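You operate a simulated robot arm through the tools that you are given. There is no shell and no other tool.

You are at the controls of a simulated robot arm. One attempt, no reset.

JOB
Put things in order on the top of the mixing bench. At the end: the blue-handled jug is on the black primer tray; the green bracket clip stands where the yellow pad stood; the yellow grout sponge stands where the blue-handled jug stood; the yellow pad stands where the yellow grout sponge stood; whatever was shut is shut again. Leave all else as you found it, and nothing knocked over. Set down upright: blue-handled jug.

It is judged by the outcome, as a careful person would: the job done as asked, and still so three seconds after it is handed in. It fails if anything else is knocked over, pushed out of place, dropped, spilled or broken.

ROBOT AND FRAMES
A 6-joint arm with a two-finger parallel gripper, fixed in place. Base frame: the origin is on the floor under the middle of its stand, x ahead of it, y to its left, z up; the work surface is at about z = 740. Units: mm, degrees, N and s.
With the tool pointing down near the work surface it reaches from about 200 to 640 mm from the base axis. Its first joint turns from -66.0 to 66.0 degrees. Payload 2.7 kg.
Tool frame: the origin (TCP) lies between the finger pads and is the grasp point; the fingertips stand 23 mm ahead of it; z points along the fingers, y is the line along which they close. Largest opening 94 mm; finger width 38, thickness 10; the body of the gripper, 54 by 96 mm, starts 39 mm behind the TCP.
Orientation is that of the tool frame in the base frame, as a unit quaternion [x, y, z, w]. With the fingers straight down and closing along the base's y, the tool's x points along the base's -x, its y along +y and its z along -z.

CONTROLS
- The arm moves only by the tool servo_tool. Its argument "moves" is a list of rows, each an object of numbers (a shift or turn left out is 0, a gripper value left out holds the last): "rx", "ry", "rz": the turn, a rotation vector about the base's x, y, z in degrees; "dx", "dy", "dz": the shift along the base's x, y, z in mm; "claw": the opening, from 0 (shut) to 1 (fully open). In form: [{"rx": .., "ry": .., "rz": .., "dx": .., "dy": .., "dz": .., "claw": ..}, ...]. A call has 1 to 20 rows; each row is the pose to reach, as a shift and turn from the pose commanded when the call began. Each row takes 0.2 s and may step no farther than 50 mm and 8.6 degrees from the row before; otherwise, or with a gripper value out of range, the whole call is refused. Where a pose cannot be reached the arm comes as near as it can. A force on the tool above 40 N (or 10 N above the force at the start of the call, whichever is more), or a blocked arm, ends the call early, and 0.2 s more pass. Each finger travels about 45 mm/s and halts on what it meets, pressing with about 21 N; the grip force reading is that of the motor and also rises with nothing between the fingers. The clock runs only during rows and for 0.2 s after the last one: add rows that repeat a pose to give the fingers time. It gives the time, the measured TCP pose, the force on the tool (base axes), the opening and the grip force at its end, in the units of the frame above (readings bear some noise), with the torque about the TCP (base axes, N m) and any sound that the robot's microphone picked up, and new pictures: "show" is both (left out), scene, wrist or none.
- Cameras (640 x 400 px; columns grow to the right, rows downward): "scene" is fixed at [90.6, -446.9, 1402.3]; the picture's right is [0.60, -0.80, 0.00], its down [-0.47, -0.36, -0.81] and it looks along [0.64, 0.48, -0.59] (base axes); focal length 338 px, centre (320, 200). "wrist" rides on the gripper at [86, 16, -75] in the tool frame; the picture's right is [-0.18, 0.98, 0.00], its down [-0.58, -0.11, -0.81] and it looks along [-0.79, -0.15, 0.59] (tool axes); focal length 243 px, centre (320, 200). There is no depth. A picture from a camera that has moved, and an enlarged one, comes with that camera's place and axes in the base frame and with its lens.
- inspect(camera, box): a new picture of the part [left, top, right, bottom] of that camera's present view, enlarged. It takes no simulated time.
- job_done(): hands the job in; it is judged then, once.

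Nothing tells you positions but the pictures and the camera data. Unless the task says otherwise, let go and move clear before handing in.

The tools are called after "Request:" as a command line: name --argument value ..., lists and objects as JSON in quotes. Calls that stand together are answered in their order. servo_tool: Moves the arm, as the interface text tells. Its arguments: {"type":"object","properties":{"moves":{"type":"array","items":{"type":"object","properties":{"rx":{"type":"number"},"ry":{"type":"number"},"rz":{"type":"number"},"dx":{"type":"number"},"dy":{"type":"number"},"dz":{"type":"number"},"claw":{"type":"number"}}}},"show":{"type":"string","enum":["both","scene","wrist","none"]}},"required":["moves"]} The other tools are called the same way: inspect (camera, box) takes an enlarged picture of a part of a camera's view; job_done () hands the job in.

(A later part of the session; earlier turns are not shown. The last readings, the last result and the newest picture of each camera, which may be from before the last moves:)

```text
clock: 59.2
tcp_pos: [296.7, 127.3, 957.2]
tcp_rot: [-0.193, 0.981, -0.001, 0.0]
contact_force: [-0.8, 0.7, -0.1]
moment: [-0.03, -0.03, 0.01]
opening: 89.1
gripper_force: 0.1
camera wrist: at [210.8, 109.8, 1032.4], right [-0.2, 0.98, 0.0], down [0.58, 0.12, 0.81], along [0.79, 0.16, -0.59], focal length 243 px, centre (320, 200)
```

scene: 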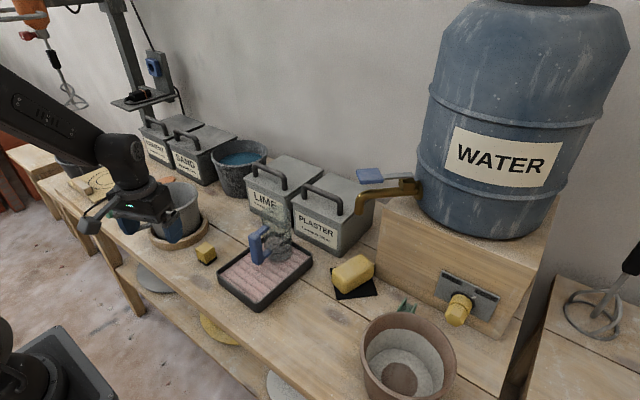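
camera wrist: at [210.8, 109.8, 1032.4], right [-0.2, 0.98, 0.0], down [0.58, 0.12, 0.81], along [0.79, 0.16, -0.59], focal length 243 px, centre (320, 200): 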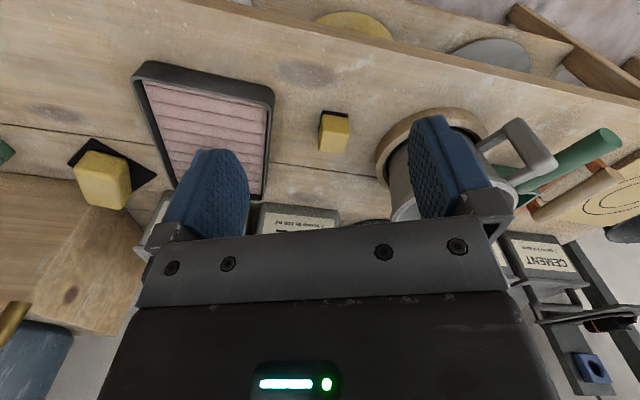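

The yellow pad is in view at (335, 130). I'll enlarge it.

Request:
inspect --camera "wrist" --box '[270, 80, 410, 190]'

Request:
inspect --camera "scene" --box '[140, 200, 280, 310]'

```text
3.64 times, centred on (340, 135) of wrist
camera zoom: at [210.8, 109.8, 1032.4], right [-0.2, 0.98, 0.0], down [0.58, 0.12, 0.81], along [0.79, 0.16, -0.59], focal length 882 px, centre (247, 436)
```

zoom: 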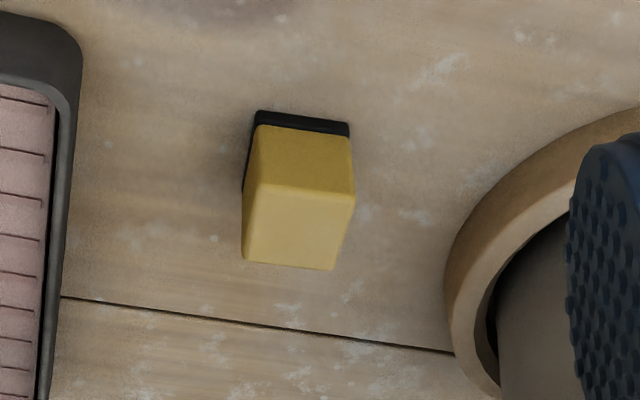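

```text
3.64 times, centred on (210, 255) of scene
camera zoom: at [90.6, -446.9, 1402.3], right [0.6, -0.8, 0.0], down [-0.47, -0.36, -0.81], along [0.64, 0.48, -0.59], focal length 1228 px, centre (720, 0)
```

zoom: 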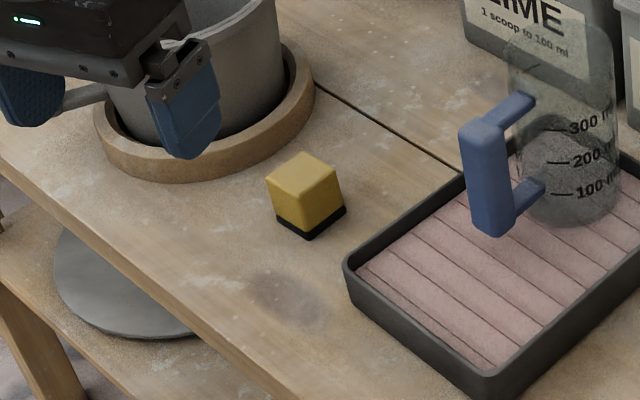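

The pad is about 35 × 35 × 43 mm, square to the bench, centred at about (417, 171). I'll square the tool and go above it with the fingers partly open.

Request:
servo_tool --moves '[{"rz": -7.4, "dx": 35, "dy": 12, "dz": -20, "claw": 0.7}, {"rz": -14.9, "dx": 75, "dy": 25, "dz": -40}, {"rz": -22.3, "dx": 110, "dy": 38, "dz": -65}, {"rz": -22.3, "dx": 120, "dy": 43.7, "dz": -95}, {"rz": -22.3, "dx": 120, "dy": 43.7, "dz": -120}, {"rz": -22.3, "dx": 120, "dy": 43.7, "dz": -120}]'

Request:
inspect --camera "wrist" --box '[200, 0, 440, 220]'

```text
clock: 60.6
tcp_pos: [417.4, 169.6, 837.6]
tcp_rot: [0.001, 1.0, -0.001, 0.0]
contact_force: [0.2, -0.3, 0.2]
moment: [0.0, 0.02, 0.0]
opening: 65.7
gripper_force: 0.1
camera wrist: at [331.5, 186.0, 913.2], right [0.19, 0.98, 0.0], down [0.58, -0.11, 0.81], along [0.79, -0.15, -0.59], focal length 243 px, centre (320, 200)
```

scene: 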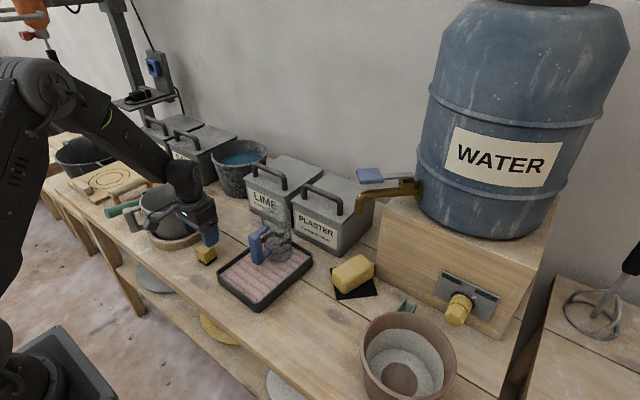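
wrist: 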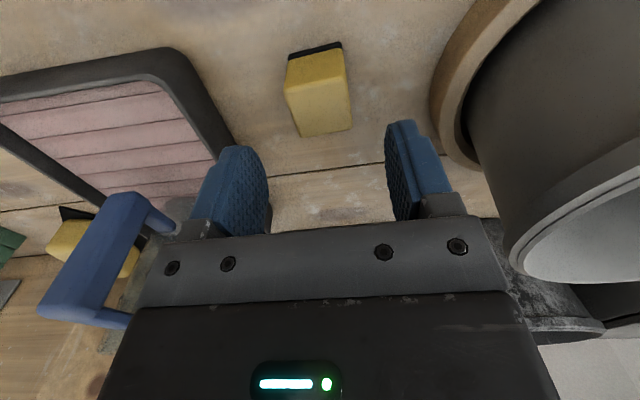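

```text
1.82 times, centred on (320, 110) of wrist
camera zoom: at [331.5, 186.0, 913.2], right [0.19, 0.98, 0.0], down [0.58, -0.11, 0.81], along [0.79, -0.15, -0.59], focal length 441 px, centre (320, 364)
```

zoom: 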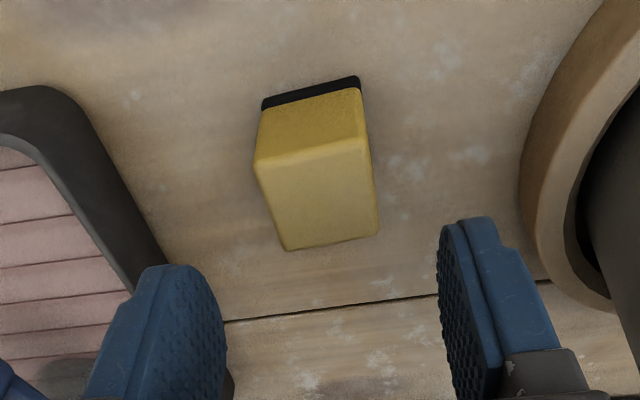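

The pad lies right under the gripper with clear space to the tray and the mug's saucer. I'm descending and gripping.

Request:
servo_tool --moves '[{"dx": -0.5, "dy": 0.8, "dz": -20}, {"dx": -0.8, "dy": 1.6, "dz": -40}, {"dx": -0.8, "dy": 1.6, "dz": -58}, {"dx": -0.8, "dy": 1.6, "dz": -69}, {"dx": -0.8, "dy": 1.6, "dz": -69, "claw": 0.55}, {"dx": -0.8, "dy": 1.6, "dz": -69, "claw": 0.42}, {"dx": -0.8, "dy": 1.6, "dz": -69, "claw": 0.3}, {"dx": -0.8, "dy": 1.6, "dz": -69, "claw": 0.3}, {"dx": -0.8, "dy": 1.6, "dz": -69, "claw": 0.3}]'

Request:
inspect --camera "scene" --box '[140, 170, 280, 310]'

```text
clock: 62.6
tcp_pos: [415.2, 171.9, 768.3]
tcp_rot: [0.002, 1.0, -0.001, 0.0]
contact_force: [-0.5, -0.4, 0.8]
moment: [-0.04, 0.0, -0.08]
opening: 35.4
gripper_force: 20.4
camera wrist: at [329.5, 188.9, 843.5], right [0.19, 0.98, 0.0], down [0.58, -0.11, 0.81], along [0.79, -0.15, -0.59], focal length 243 px, centre (320, 200)
```

scene: 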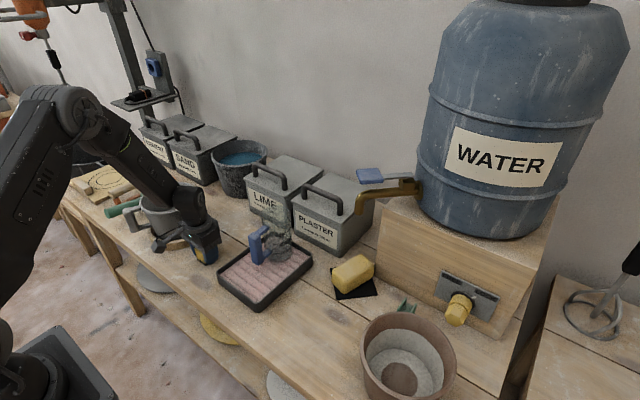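
wrist: 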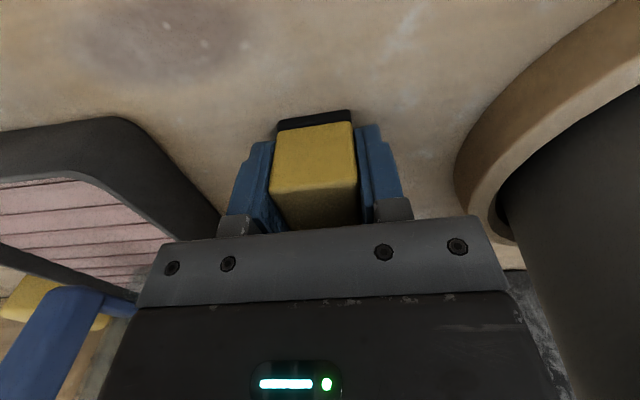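

```text
2.86 times, centred on (210, 240) of scene
camera zoom: at [90.6, -446.9, 1402.3], right [0.6, -0.8, 0.0], down [-0.47, -0.36, -0.81], along [0.64, 0.48, -0.59], focal length 965 px, centre (634, 86)
```

zoom: 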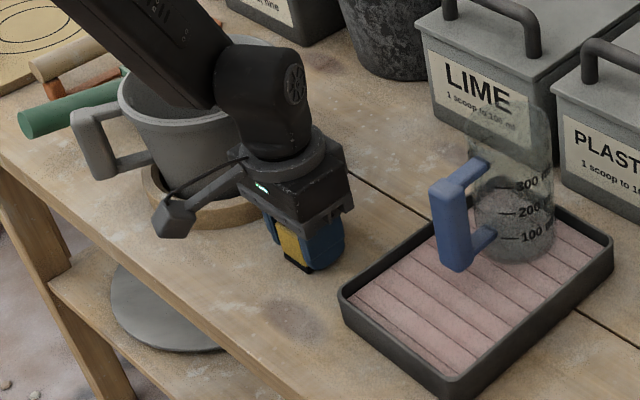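

The pad is held at 35 mm (its spot: about (416, 171)). I'm lifting it high, above the jug's height, and carrying it to where the sponge stood, (415, -191).

Request:
servo_tool --moves '[{"dz": 10}, {"dz": 45}, {"dz": 90}, {"dz": 130}, {"dz": 160, "dx": -15, "dy": -10}, {"dz": 165, "dx": -35, "dy": -45}, {"dz": 165, "dx": -50, "dy": -85}, {"dz": 165, "dx": -50, "dy": -127}, {"dz": 165, "dx": -50, "dy": -170}, {"dz": 165, "dx": -50, "dy": -212}, {"dz": 165, "dx": -45, "dy": -254}, {"dz": 165, "dx": -35, "dy": -296}, {"dz": 160, "dx": -20, "dy": -335}, {"dz": 140, "dx": 0, "dy": -363}, {"dz": 100, "dx": 0, "dy": -363}, {"dz": 100, "dx": 0, "dy": -363}]'

Request:
inspect --camera "scene" --box '[220, 200, 420, 370]'

```text
clock: 66.0
tcp_pos: [416.1, -190.5, 867.0]
tcp_rot: [0.001, 1.0, -0.001, 0.0]
contact_force: [0.1, -0.6, -0.2]
moment: [-0.03, 0.0, -0.02]
opening: 35.5
gripper_force: 20.6
camera wrist: at [330.9, -174.5, 941.4], right [0.19, 0.98, 0.0], down [0.58, -0.11, 0.81], along [0.79, -0.15, -0.59], focal length 243 px, centre (320, 200)
```

scene: 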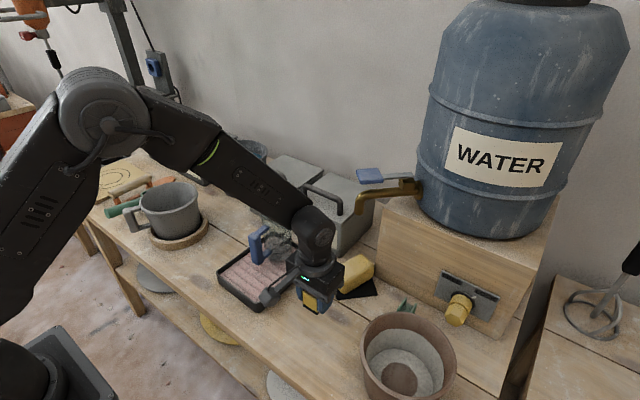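
wrist: 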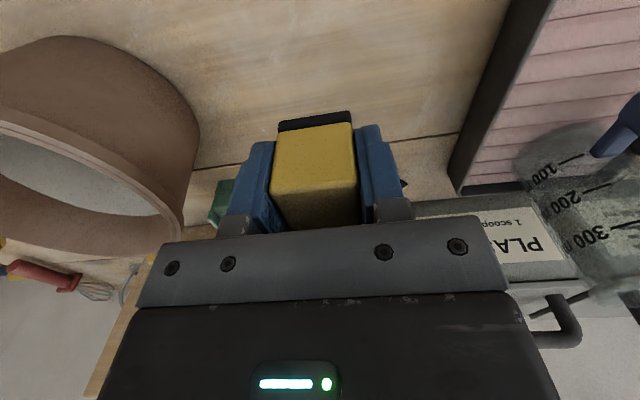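

```text
2.35 times, centred on (320, 285) of scene
camera zoom: at [90.6, -446.9, 1402.3], right [0.6, -0.8, 0.0], down [-0.47, -0.36, -0.81], along [0.64, 0.48, -0.59], focal length 795 px, centre (320, 0)
```

zoom: 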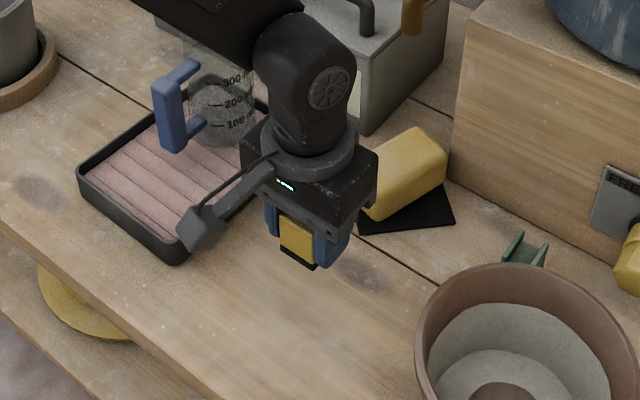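

The pad and its black base hang together over the sponge's old spot. I'm lowering it to the bench.

Request:
servo_tool --moves '[{"dx": -1, "dz": -25}, {"dx": -1, "dz": -50}, {"dx": -1, "dz": -72}, {"dx": -1, "dz": -88}, {"dx": -1, "dz": -94}, {"dx": -1, "dz": -97}, {"dx": -1, "dz": -97}]' --show "none"

Request:
servo_tool --moves '[{"dz": -1}, {"dz": -2}, {"dz": -2}]' --show "none"

```text
clock: 67.6
tcp_pos: [415.4, -190.9, 771.1]
tcp_rot: [0.002, 1.0, 0.0, 0.0]
contact_force: [-0.2, 0.0, 0.0]
moment: [-0.03, 0.02, 0.02]
opening: 35.6
gripper_force: 20.9
```

```text
clock: 68.4
tcp_pos: [415.4, -189.9, 769.9]
tcp_rot: [0.002, 1.0, -0.001, -0.001]
contact_force: [-0.4, -0.7, -0.5]
moment: [0.02, -0.02, -0.02]
opening: 35.8
gripper_force: 20.8
```

Request:
servo_tool --moves '[{"dz": -1}, {"dz": -1.7}, {"dz": -1.7}]' --show "none"

```text
clock: 69.2
tcp_pos: [415.1, -189.6, 767.6]
tcp_rot: [0.001, 1.0, -0.001, 0.0]
contact_force: [-5.6, 5.5, 15.8]
moment: [0.19, 0.24, 0.0]
opening: 35.7
gripper_force: 20.7
```

The pad has touched down (16 N). I'm easing off and opening.

Request:
servo_tool --moves '[{"dz": 0.8}, {"dz": 0.8}, {"dz": 0.8, "claw": 0.45}, {"dz": 0.8, "claw": 0.55}, {"dz": 0.8, "claw": 0.65}, {"dz": 0.8, "claw": 0.65}, {"dz": 20}, {"dz": 55}, {"dz": 95}, {"dz": 95}]'

Request:
inspect --camera "scene" --box '[220, 200, 420, 370]'

Request:
inspect --camera "wrist" --box '[160, 0, 440, 220]'

```text
clock: 71.4
tcp_pos: [413.5, -190.5, 864.3]
tcp_rot: [0.001, 1.0, -0.001, 0.0]
contact_force: [0.0, -0.2, 0.7]
moment: [0.02, -0.03, 0.0]
opening: 61.1
gripper_force: 0.0
camera wrist: at [328.0, -173.7, 939.1], right [0.19, 0.98, 0.0], down [0.58, -0.11, 0.81], along [0.79, -0.15, -0.59], focal length 243 px, centre (320, 200)
```

scene: 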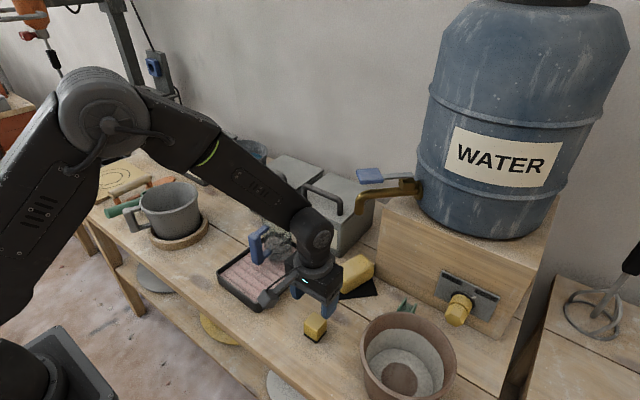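
wrist: 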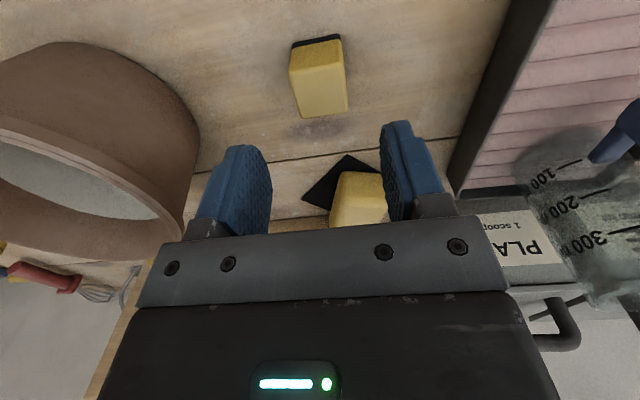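

```text
2.35 times, centred on (320, 285) of scene
camera zoom: at [90.5, -446.9, 1402.3], right [0.6, -0.8, 0.0], down [-0.47, -0.36, -0.81], along [0.64, 0.48, -0.59], focal length 795 px, centre (320, 0)
```

zoom: 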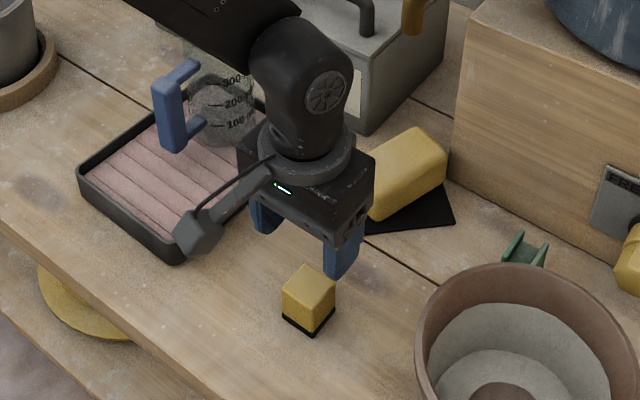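

```text
1.82 times, centred on (300, 110) of wrist
camera zoom: at [328.0, -173.7, 939.1], right [0.19, 0.98, 0.0], down [0.58, -0.11, 0.81], along [0.79, -0.15, -0.59], focal length 441 px, centre (356, 364)
```

zoom: 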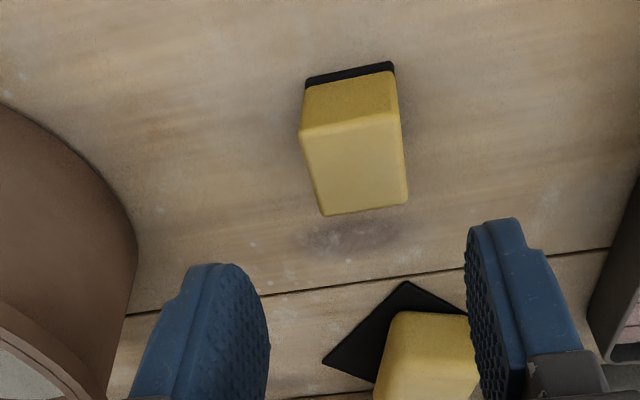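

The pad stands upright where the sponge was. The last item is the green clip, behind the pot at about (567, -345). I'll rise and look at it closely.

Request:
servo_tool --moves '[{"dz": 30, "rz": -6}, {"dz": 65, "rz": -13, "dx": 5, "dy": -10}, {"dz": 95, "rz": -20, "dx": 20, "dy": -30}, {"dz": 105, "rz": -26, "dx": 35, "dy": -50}, {"dz": 105, "rz": -31, "dx": 50, "dy": -70}, {"dz": 105, "rz": -31, "dx": 50, "dy": -70}]'

Request:
inspect --camera "wrist" --box '[200, 0, 440, 200]'

```text
clock: 72.8
tcp_pos: [465.9, -261.2, 967.2]
tcp_rot: [0.268, 0.963, 0.0, 0.0]
contact_force: [0.4, 0.6, 0.2]
moment: [0.02, 0.03, -0.01]
opening: 61.3
gripper_force: 0.1
camera wrist: at [400.8, -202.9, 1042.9], right [0.67, 0.74, 0.0], down [0.44, -0.39, 0.81], along [0.6, -0.54, -0.59], focal length 243 px, centre (320, 200)
```

scene: 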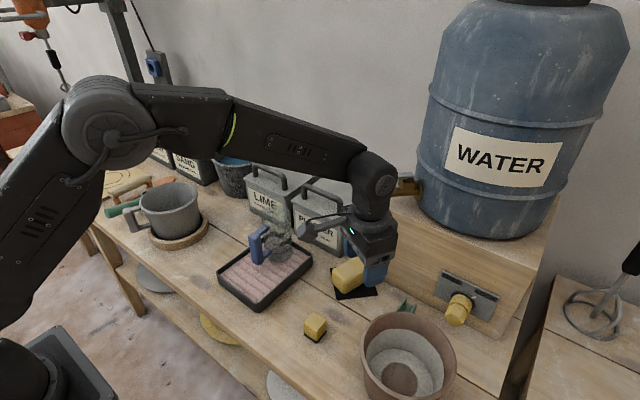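
wrist: 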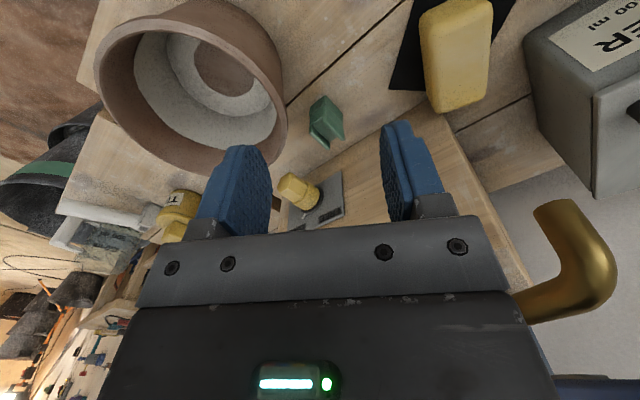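

```text
2.00 times, centred on (320, 100) of wrist
camera zoom: at [400.8, -202.9, 1042.9], right [0.67, 0.74, 0.0], down [0.44, -0.39, 0.81], along [0.6, -0.54, -0.59], focal length 485 px, centre (320, 400)
```

zoom: 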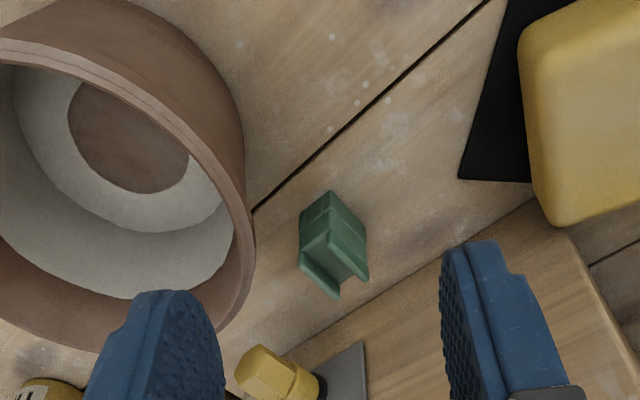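

I can see the clip between the fingers; the spout is off to the right of the gripper, with distance to spare. I'll look at the clip in more detail.

Request:
inspect --camera "wrist" --box '[280, 75, 380, 175]'

Request:
inspect --camera "scene" --box '[370, 270, 450, 340]'

```text
4.00 times, centred on (330, 125) of wrist
camera zoom: at [400.8, -202.9, 1042.9], right [0.67, 0.74, 0.0], down [0.44, -0.39, 0.81], along [0.6, -0.54, -0.59], focal length 970 px, centre (280, 500)
```

zoom: 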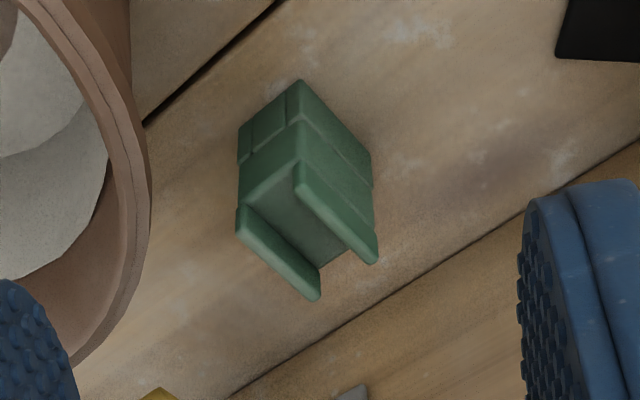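

```text
5.71 times, centred on (410, 305) of scene
camera zoom: at [90.6, -446.9, 1402.3], right [0.6, -0.8, 0.0], down [-0.47, -0.36, -0.81], along [0.64, 0.48, -0.59], focal length 1930 px, centre (-194, -400)
```

zoom: 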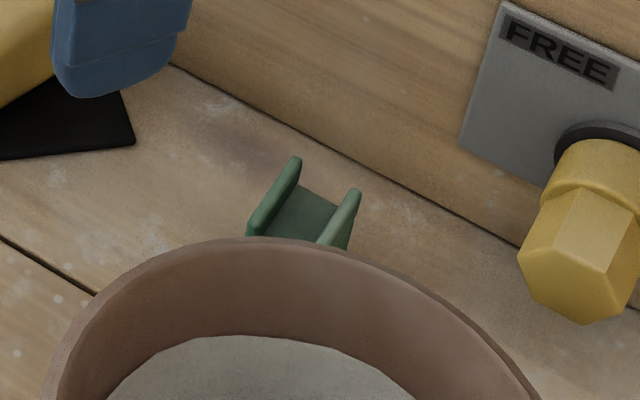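

The clip is a small U-bracket block: about 40 mm along x, 28 mm along y and 48 mm tall, centred at about (557, -330), with pot and knob nearby. The safest grip closes along x with the camera on the sponge side, so I'll turn the tool there and tilt it slightly for reach.

Request:
servo_tool --moves '[{"rz": -8, "claw": 0.75}, {"rz": -16}, {"rz": -24, "dx": 10}, {"rz": -32, "dx": 20, "dy": -5}, {"rz": -40, "dx": 30, "dy": -10}, {"rz": -48, "dx": 40, "dy": -15}, {"rz": -56, "dx": 50, "dy": -20}, {"rz": -59.3, "dx": 55, "dy": -20}, {"rz": -59.3, "dx": 55, "dy": -20}]' --show "none"

Request:
servo_tool --moves '[{"rx": -4, "dx": 10, "dy": -5, "dz": -5}, {"rx": -8, "dx": 20, "dy": -10, "dz": -15}, {"rx": -12, "dx": 30, "dy": -18, "dz": -30}, {"rx": -12, "dx": 36, "dy": -28, "dz": -55}, {"rx": -12, "dx": 36, "dy": -28, "dz": -80}, {"rx": -12, "dx": 36, "dy": -28, "dz": -80}]'

Request:
inspect --camera "wrist" --box '[200, 0, 440, 220]'

```text
clock: 74.8
tcp_pos: [519.8, -281.0, 967.3]
tcp_rot: [0.71, 0.704, 0.0, -0.001]
contact_force: [-0.4, -0.3, -0.2]
moment: [-0.01, -0.04, 0.0]
opening: 70.3
gripper_force: 0.0
```

```text
clock: 75.6
tcp_pos: [545.9, -297.6, 948.4]
tcp_rot: [0.699, 0.708, -0.072, 0.069]
contact_force: [-21.1, 6.2, 8.8]
moment: [0.62, -1.49, 2.72]
opening: 70.5
gripper_force: 0.1
stopped in row 4: the force on the tool passed its limit at 72 N (the readings are from after the stop); the commanded pose is now the measured one
camera wrist: at [562.2, -197.8, 1004.8], right [0.99, -0.17, 0.03], down [-0.1, -0.41, 0.91], along [-0.14, -0.9, -0.42], focal length 243 px, centre (320, 200)
```

scene: 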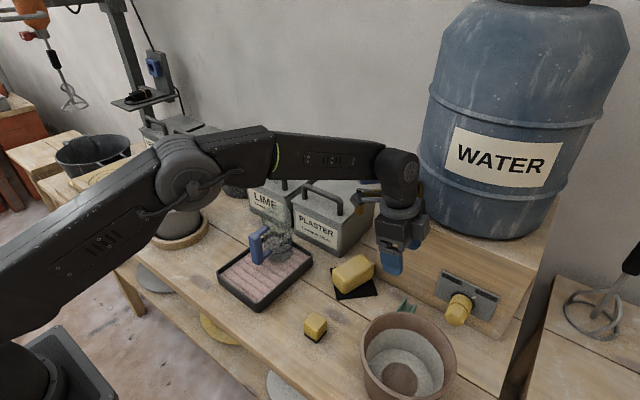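
wrist: 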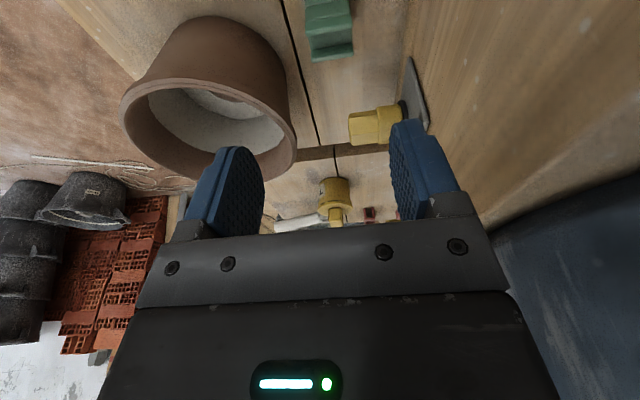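

```text
1.82 times, centred on (320, 110) of wrist
camera zoom: at [562.2, -197.8, 1004.8], right [0.99, -0.17, 0.03], down [-0.1, -0.41, 0.91], along [-0.14, -0.9, -0.42], focal length 441 px, centre (320, 364)
```

zoom: 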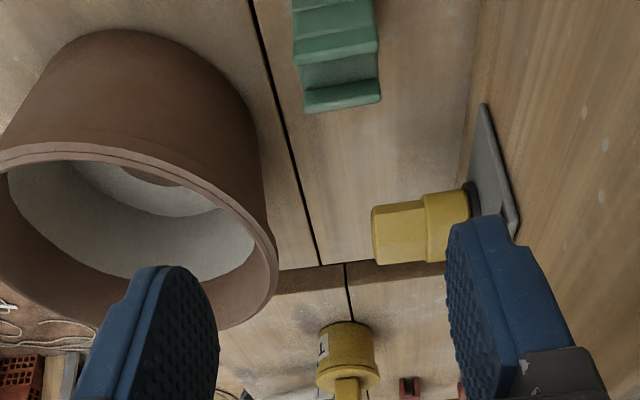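

The force limit tripped: the camera arm touched the tap spout at this height. I'll back straight away from it toward -x and then check the tap.

Request:
servo_tool --moves '[{"dx": -10, "dy": -1}, {"dx": -22, "dy": -3}, {"dx": -36, "dy": -5}, {"dx": -50, "dy": -5}, {"dx": -50, "dy": -5}]'

Request:
inspect --camera "scene" --box '[330, 130, 470, 260]'

Request:
inspect --camera "scene" --box '[310, 220, 430, 320]'

```text
clock: 76.8
tcp_pos: [498.2, -302.1, 948.2]
tcp_rot: [0.701, 0.706, -0.071, 0.071]
contact_force: [-0.7, -0.2, -0.7]
moment: [0.0, 0.01, -0.03]
opening: 70.8
gripper_force: 0.1
camera wrist: at [514.7, -202.5, 1003.6], right [0.98, -0.17, 0.03], down [-0.1, -0.41, 0.91], along [-0.14, -0.9, -0.42], focal length 243 px, centre (320, 200)
```

scene: 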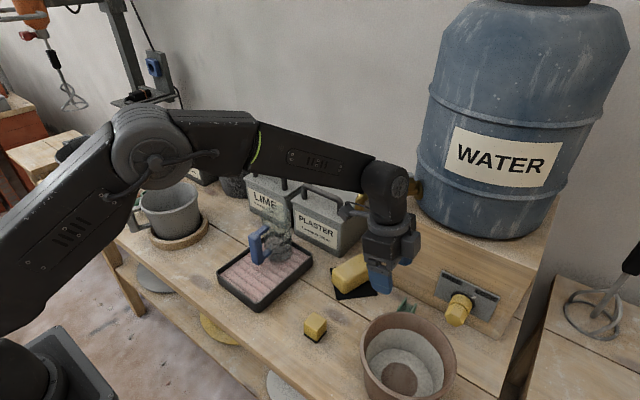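
wrist: 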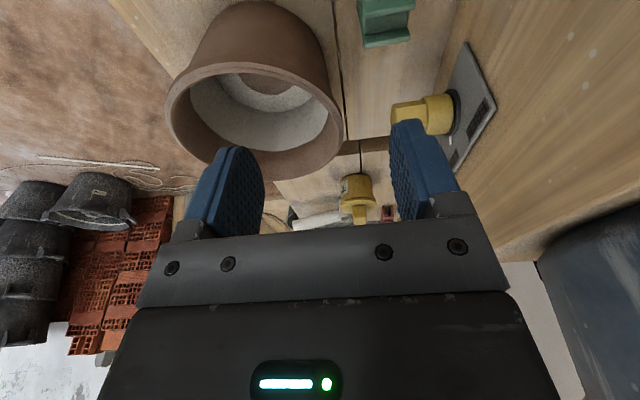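

```text
3.08 times, centred on (400, 195) of scene
camera zoom: at [90.5, -446.9, 1402.3], right [0.6, -0.8, 0.0], down [-0.47, -0.36, -0.81], along [0.64, 0.48, -0.59], focal length 1039 px, centre (74, 215)
```

zoom: 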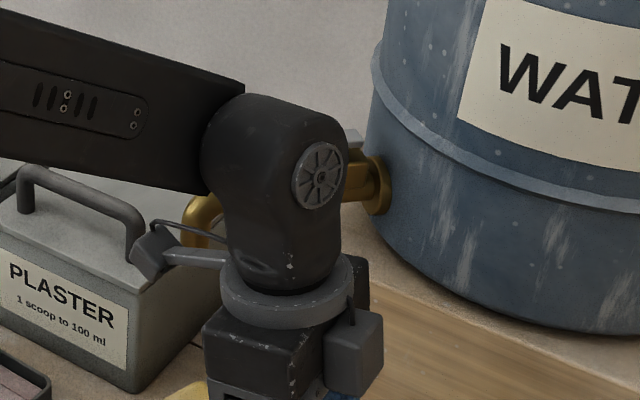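

```text
4.00 times, centred on (370, 270) of scene
camera zoom: at [90.5, -446.9, 1402.3], right [0.6, -0.8, 0.0], down [-0.47, -0.36, -0.81], along [0.64, 0.48, -0.59], focal length 1351 px, centre (120, -80)
```

zoom: 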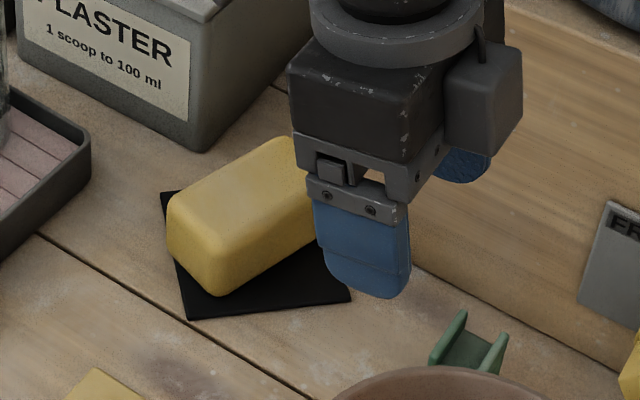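

The contact is cleared. I'll step aside so the scene camera can see whether the tap is unchanged.

Request:
servo_tool --moves '[{"dx": -30, "dy": 20, "dz": 10}, {"dx": -65, "dy": 45, "dz": 20}, {"dx": -100, "dy": 75, "dz": 20}, {"dx": -135, "dy": 100, "dz": 20}, {"dx": -135, "dy": 100, "dz": 20}]' --show "scene"

Request:
inspect --camera "scene" --box '[320, 130, 450, 260]'

Request:
inspect --camera "scene" --box '[330, 240, 480, 380]'

```text
clock: 78.0
tcp_pos: [362.1, -199.6, 970.0]
tcp_rot: [0.701, 0.706, -0.071, 0.071]
contact_force: [-0.2, -0.2, 0.7]
moment: [0.0, 0.04, -0.01]
opening: 70.7
gripper_force: 0.0
```

scene: 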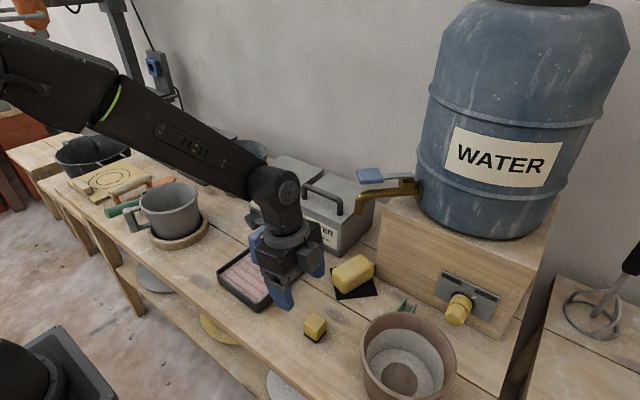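

```text
3.08 times, centred on (385, 195) of scene
camera zoom: at [90.5, -446.9, 1402.3], right [0.6, -0.8, 0.0], down [-0.47, -0.36, -0.81], along [0.64, 0.48, -0.59], focal length 1039 px, centre (120, 215)
```

zoom: 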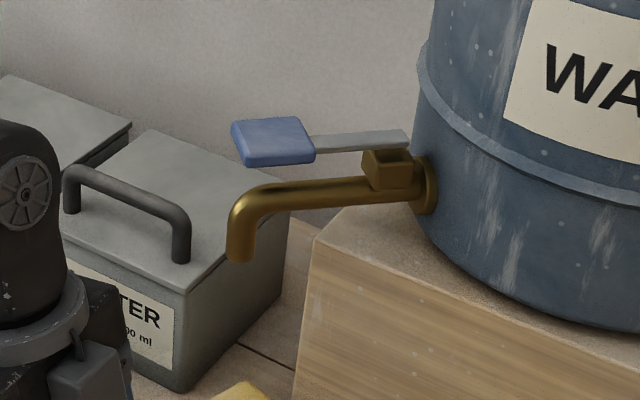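

```text
2.86 times, centred on (405, 310) of scene
camera zoom: at [90.5, -446.9, 1402.3], right [0.6, -0.8, 0.0], down [-0.47, -0.36, -0.81], along [0.64, 0.48, -0.59], focal length 965 px, centre (77, -114)
```

zoom: 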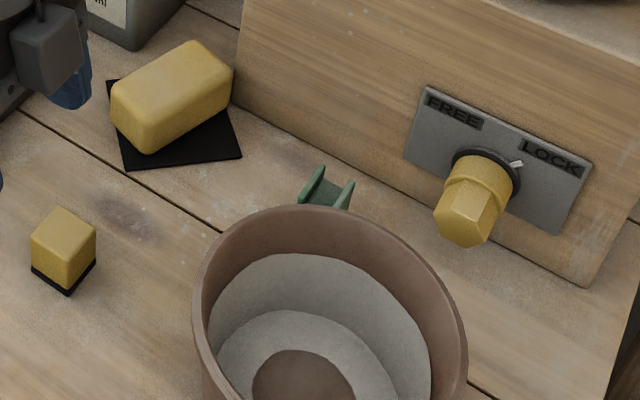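

The tap, lever, knob and barrel look exactly as before. The camera arm must stay below or away from the spout, so I'll approach again by descending well short of it and then moving over to the clip at low height.

Request:
servo_tool --moves '[{"dx": 30, "dy": -15, "dz": -4, "claw": 0.66}, {"dx": 65, "dy": -32, "dz": -8}, {"dx": 100, "dy": -48, "dz": -12}, {"dx": 130, "dy": -62, "dz": -16}, {"dx": 148, "dy": -72, "dz": -20}, {"dx": 148, "dy": -72, "dz": -50}, {"dx": 148, "dy": -72, "dz": -85}, {"dx": 149, "dy": -72, "dz": -115}, {"dx": 149, "dy": -72, "dz": -115}]'

Request:
inspect --camera "scene" --box '[320, 150, 480, 330]'

```text
clock: 80.0
tcp_pos: [511.8, -274.8, 853.6]
tcp_rot: [0.701, 0.707, -0.071, 0.07]
contact_force: [0.8, -0.6, -0.3]
moment: [0.01, 0.01, 0.01]
opening: 62.4
gripper_force: 0.0
camera wrist: at [528.2, -174.6, 909.8], right [0.98, -0.17, 0.03], down [-0.1, -0.41, 0.91], along [-0.14, -0.9, -0.42], focal length 243 px, centre (320, 200)
```

scene: 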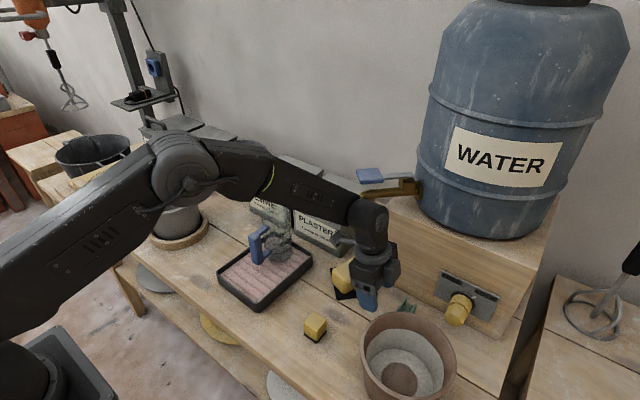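
wrist: 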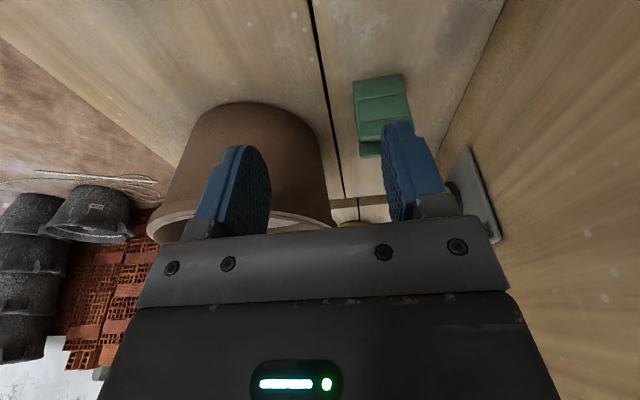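

```text
2.22 times, centred on (400, 240) of scene
camera zoom: at [90.6, -446.9, 1402.3], right [0.6, -0.8, 0.0], down [-0.47, -0.36, -0.81], along [0.64, 0.48, -0.59], focal length 750 px, centre (142, 111)
```

zoom: 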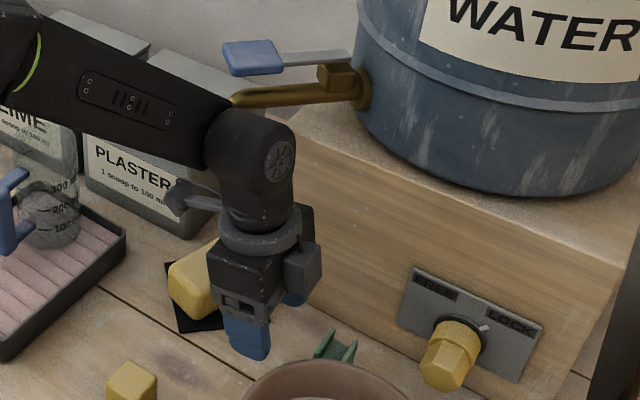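

I'm clear of the spout and pot. Next I'll move across to just above the clip.

Request:
servo_tool --moves '[{"dx": 14, "dy": -8}, {"dx": 27, "dy": -18}, {"dx": 38, "dy": -29, "dz": -2}, {"dx": 44.7, "dy": -40, "dz": -5}, {"dx": 44.7, "dy": -40, "dz": -5}]'

Request:
inspect --camera "wrist" --box '[200, 0, 440, 220]'

Request:
inspect --camera "scene" --box '[320, 150, 480, 330]'

```text
clock: 81.2
tcp_pos: [555.4, -315.1, 849.4]
tcp_rot: [0.7, 0.707, -0.07, 0.07]
contact_force: [0.0, -0.1, 0.4]
moment: [-0.01, 0.01, -0.02]
opening: 62.4
gripper_force: 0.1
camera wrist: at [572.4, -215.1, 905.2], right [0.98, -0.17, 0.03], down [-0.1, -0.41, 0.91], along [-0.14, -0.9, -0.42], focal length 243 px, centre (320, 200)
```

scene: 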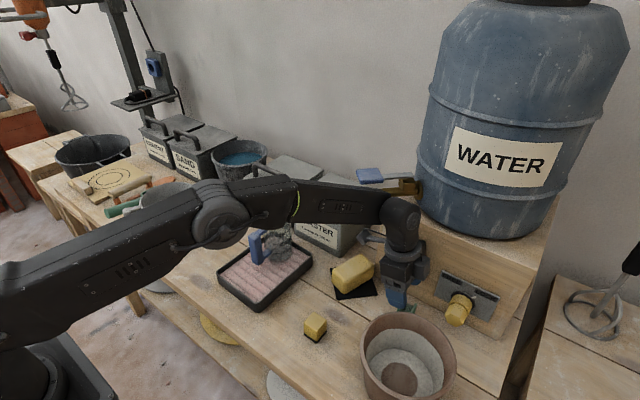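
wrist: 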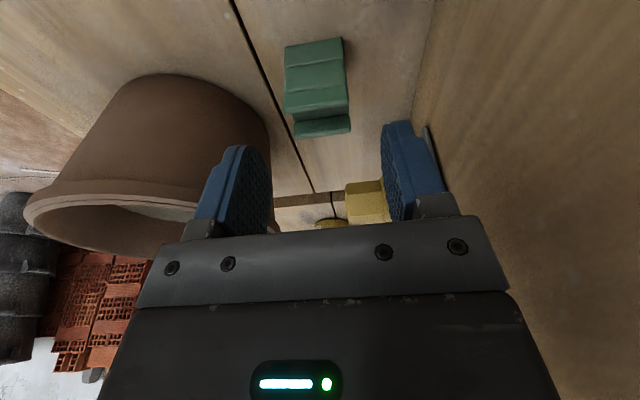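

```text
1.82 times, centred on (320, 110) of wrist
camera zoom: at [572.4, -215.1, 905.2], right [0.98, -0.17, 0.03], down [-0.1, -0.41, 0.91], along [-0.14, -0.9, -0.42], focal length 441 px, centre (320, 364)
```

zoom: 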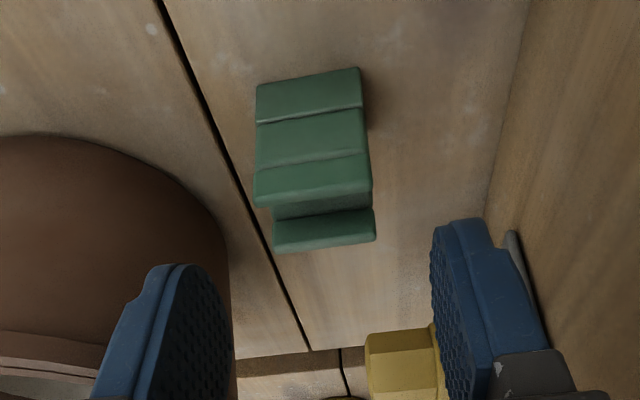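

```text
2.22 times, centred on (400, 240) of scene
camera zoom: at [90.6, -446.9, 1402.3], right [0.6, -0.8, 0.0], down [-0.47, -0.36, -0.81], along [0.64, 0.48, -0.59], focal length 750 px, centre (142, 111)
```

zoom: 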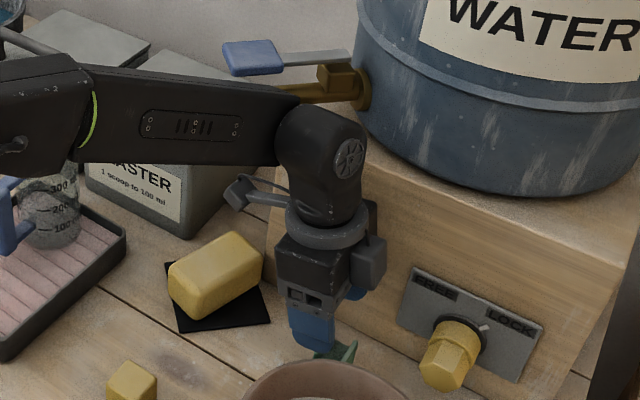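

The clip is directly ahead on the tool axis: centre (556, -330), top at about z 799. I'm descending along the axis in stages.

Request:
servo_tool --moves '[{"dx": 0.3, "dy": -3, "dz": -14}, {"dx": 0.6, "dy": -6, "dz": -28}, {"dx": 0.6, "dy": -9, "dz": -43}, {"dx": 0.6, "dy": -9, "dz": -43}]'

Request:
inspect --camera "wrist" --box '[200, 0, 440, 220]'

```text
clock: 82.2
tcp_pos: [554.7, -324.4, 806.7]
tcp_rot: [0.701, 0.707, -0.071, 0.07]
contact_force: [-0.1, 0.0, 0.1]
moment: [0.0, 0.0, -0.02]
opening: 62.0
gripper_force: 0.2
camera wrist: at [571.8, -224.3, 862.5], right [0.98, -0.17, 0.03], down [-0.1, -0.41, 0.91], along [-0.14, -0.9, -0.42], focal length 243 px, centre (320, 200)
```

scene: 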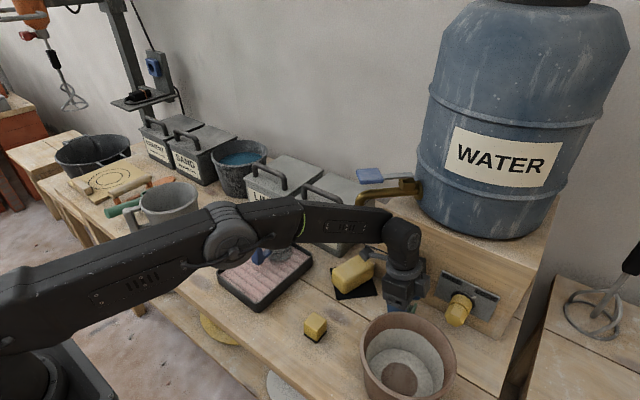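
wrist: 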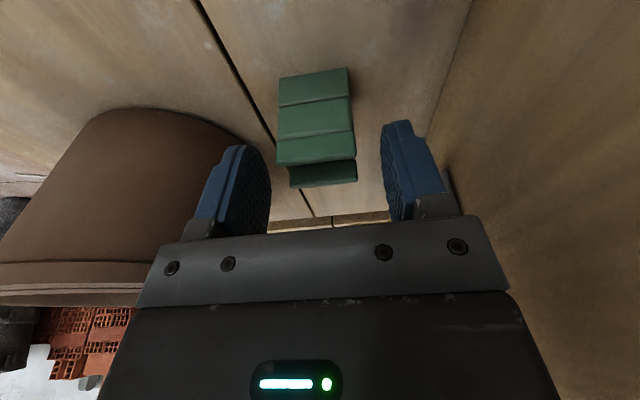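

```text
1.82 times, centred on (320, 110) of wrist
camera zoom: at [571.8, -224.3, 862.5], right [0.98, -0.17, 0.03], down [-0.1, -0.41, 0.91], along [-0.14, -0.9, -0.42], focal length 441 px, centre (320, 364)
```

zoom: 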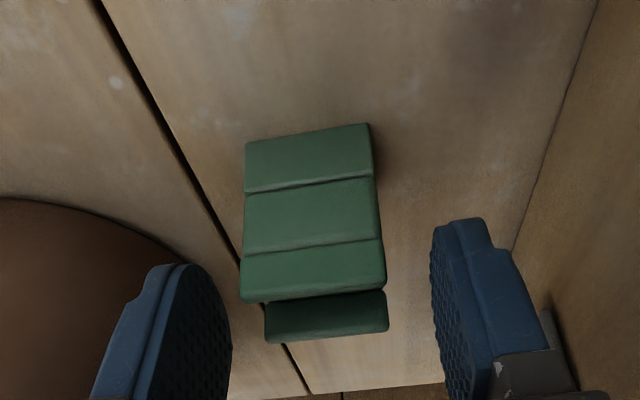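

Well centred between the fingers. I'm descending the last 27 mm and gripping gently.

Request:
servo_tool --moves '[{"dx": 0.2, "dy": -2, "dz": -10}, {"dx": 0.5, "dy": -4, "dz": -20}, {"dx": 0.5, "dy": -5.5, "dz": -27.5}, {"dx": 0.5, "dy": -5.5, "dz": -27.5}, {"dx": 0.5, "dy": -5.5, "dz": -27.5, "claw": 0.56}, {"dx": 0.5, "dy": -5.5, "dz": -27.5, "claw": 0.47}, {"dx": 0.5, "dy": -5.5, "dz": -27.5, "claw": 0.38}, {"dx": 0.5, "dy": -5.5, "dz": -27.5, "claw": 0.34}, {"dx": 0.5, "dy": -5.5, "dz": -27.5, "claw": 0.34}]'

Request:
inspect --camera "wrist" --box '[200, 0, 440, 240]'

Request:
inspect --camera "scene" --box '[320, 150, 480, 350]'

```text
clock: 84.2
tcp_pos: [556.9, -330.5, 777.2]
tcp_rot: [0.701, 0.706, -0.071, 0.07]
contact_force: [0.0, 0.2, -0.2]
moment: [-0.01, -0.01, 0.0]
opening: 38.8
gripper_force: 21.1
camera wrist: at [572.8, -229.7, 833.7], right [0.98, -0.17, 0.03], down [-0.1, -0.41, 0.91], along [-0.14, -0.9, -0.42], focal length 243 px, centre (320, 200)
```

scene: 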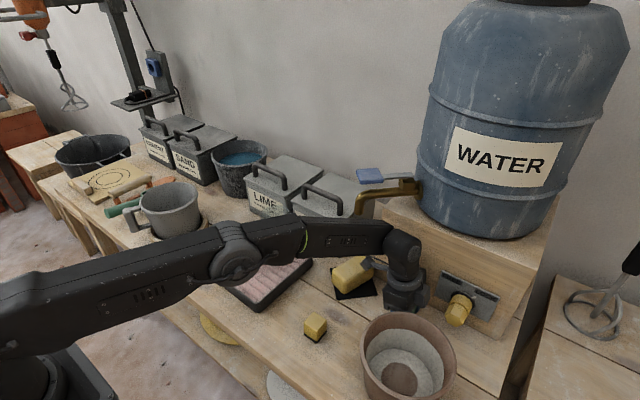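
wrist: 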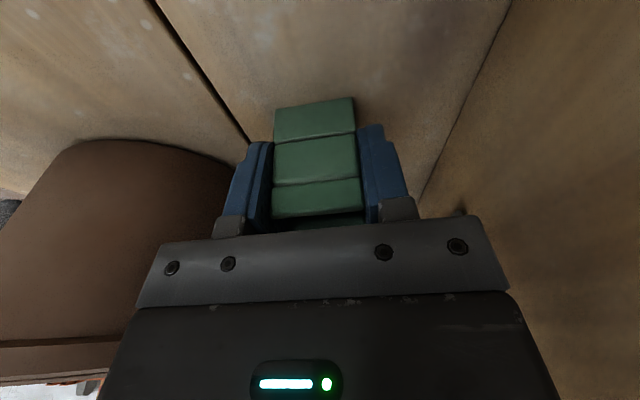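

```text
1.67 times, centred on (320, 120) of wrist
camera zoom: at [572.8, -229.7, 833.7], right [0.98, -0.17, 0.03], down [-0.1, -0.41, 0.91], along [-0.14, -0.9, -0.42], focal length 404 px, centre (320, 333)
```

zoom: 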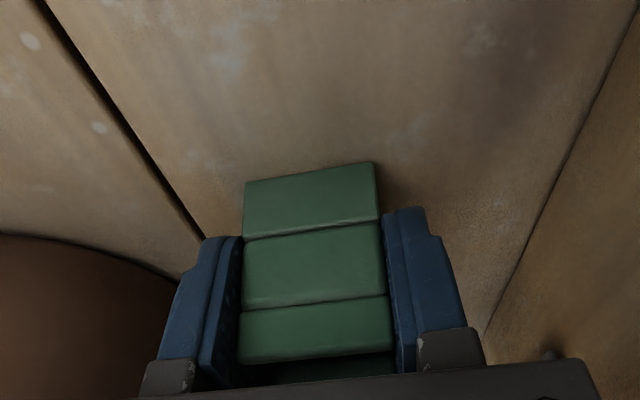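

```text
2.00 times, centred on (400, 250) of scene
camera zoom: at [90.6, -446.9, 1402.3], right [0.6, -0.8, 0.0], down [-0.47, -0.36, -0.81], along [0.64, 0.48, -0.59], focal length 676 px, centre (160, 100)
```

zoom: 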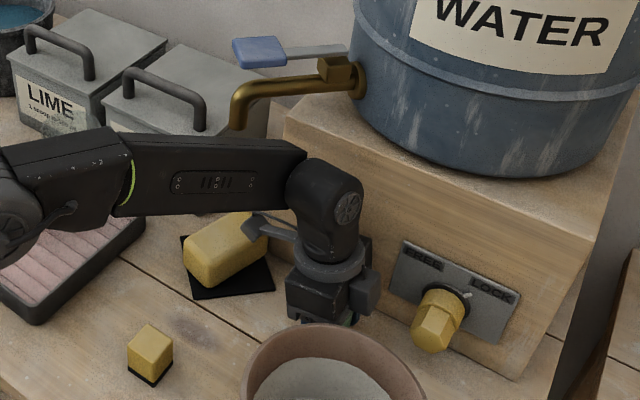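

The clip is held at 38.8 mm. I'll lift it back up along the same path and retreat the same way, keeping the camera arm below the spout until clear.

Request:
servo_tool --moves '[{"dy": 1, "dz": 4}, {"dy": 3, "dz": 15}, {"dy": 6, "dz": 30}, {"dy": 10, "dz": 50}, {"dy": 14, "dz": 70}, {"dx": -15, "dy": 25, "dz": 75}, {"dx": -30, "dy": 40, "dz": 78}, {"dx": -45, "dy": 56, "dz": 80}, {"dx": -65, "dy": 70, "dz": 82}, {"dx": -85, "dy": 85, "dz": 84}, {"dx": -102, "dy": 96, "dz": 86}, {"dx": -102, "dy": 96, "dz": 86}]'

Request:
inspect --camera "scene" --box '[260, 150, 480, 350]'

```text
clock: 86.8
tcp_pos: [454.6, -232.8, 862.8]
tcp_rot: [0.701, 0.706, -0.071, 0.07]
contact_force: [0.1, 0.0, 0.1]
moment: [0.01, 0.05, 0.02]
opening: 38.5
gripper_force: 20.7
camera wrist: at [471.2, -133.2, 918.8], right [0.98, -0.17, 0.03], down [-0.1, -0.41, 0.91], along [-0.14, -0.9, -0.42], focal length 243 px, centre (320, 200)
```

scene: 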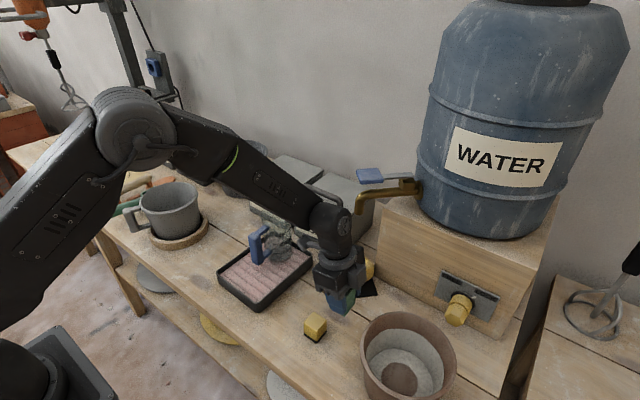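
wrist: 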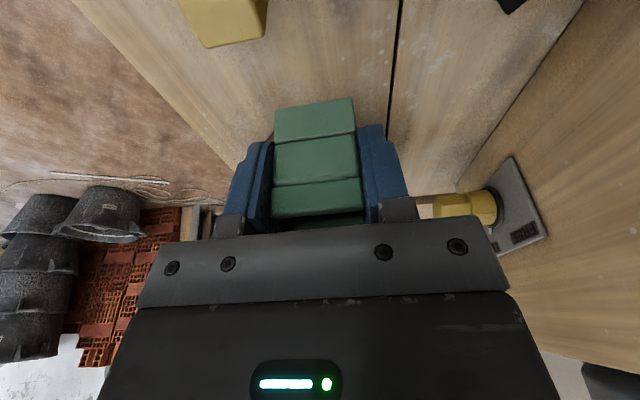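

```text
2.00 times, centred on (370, 250) of scene
camera zoom: at [90.5, -446.9, 1402.3], right [0.6, -0.8, 0.0], down [-0.47, -0.36, -0.81], along [0.64, 0.48, -0.59], focal length 676 px, centre (220, 100)
```

zoom: 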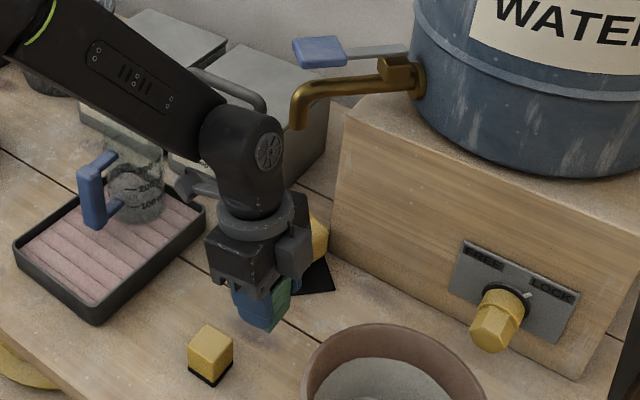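

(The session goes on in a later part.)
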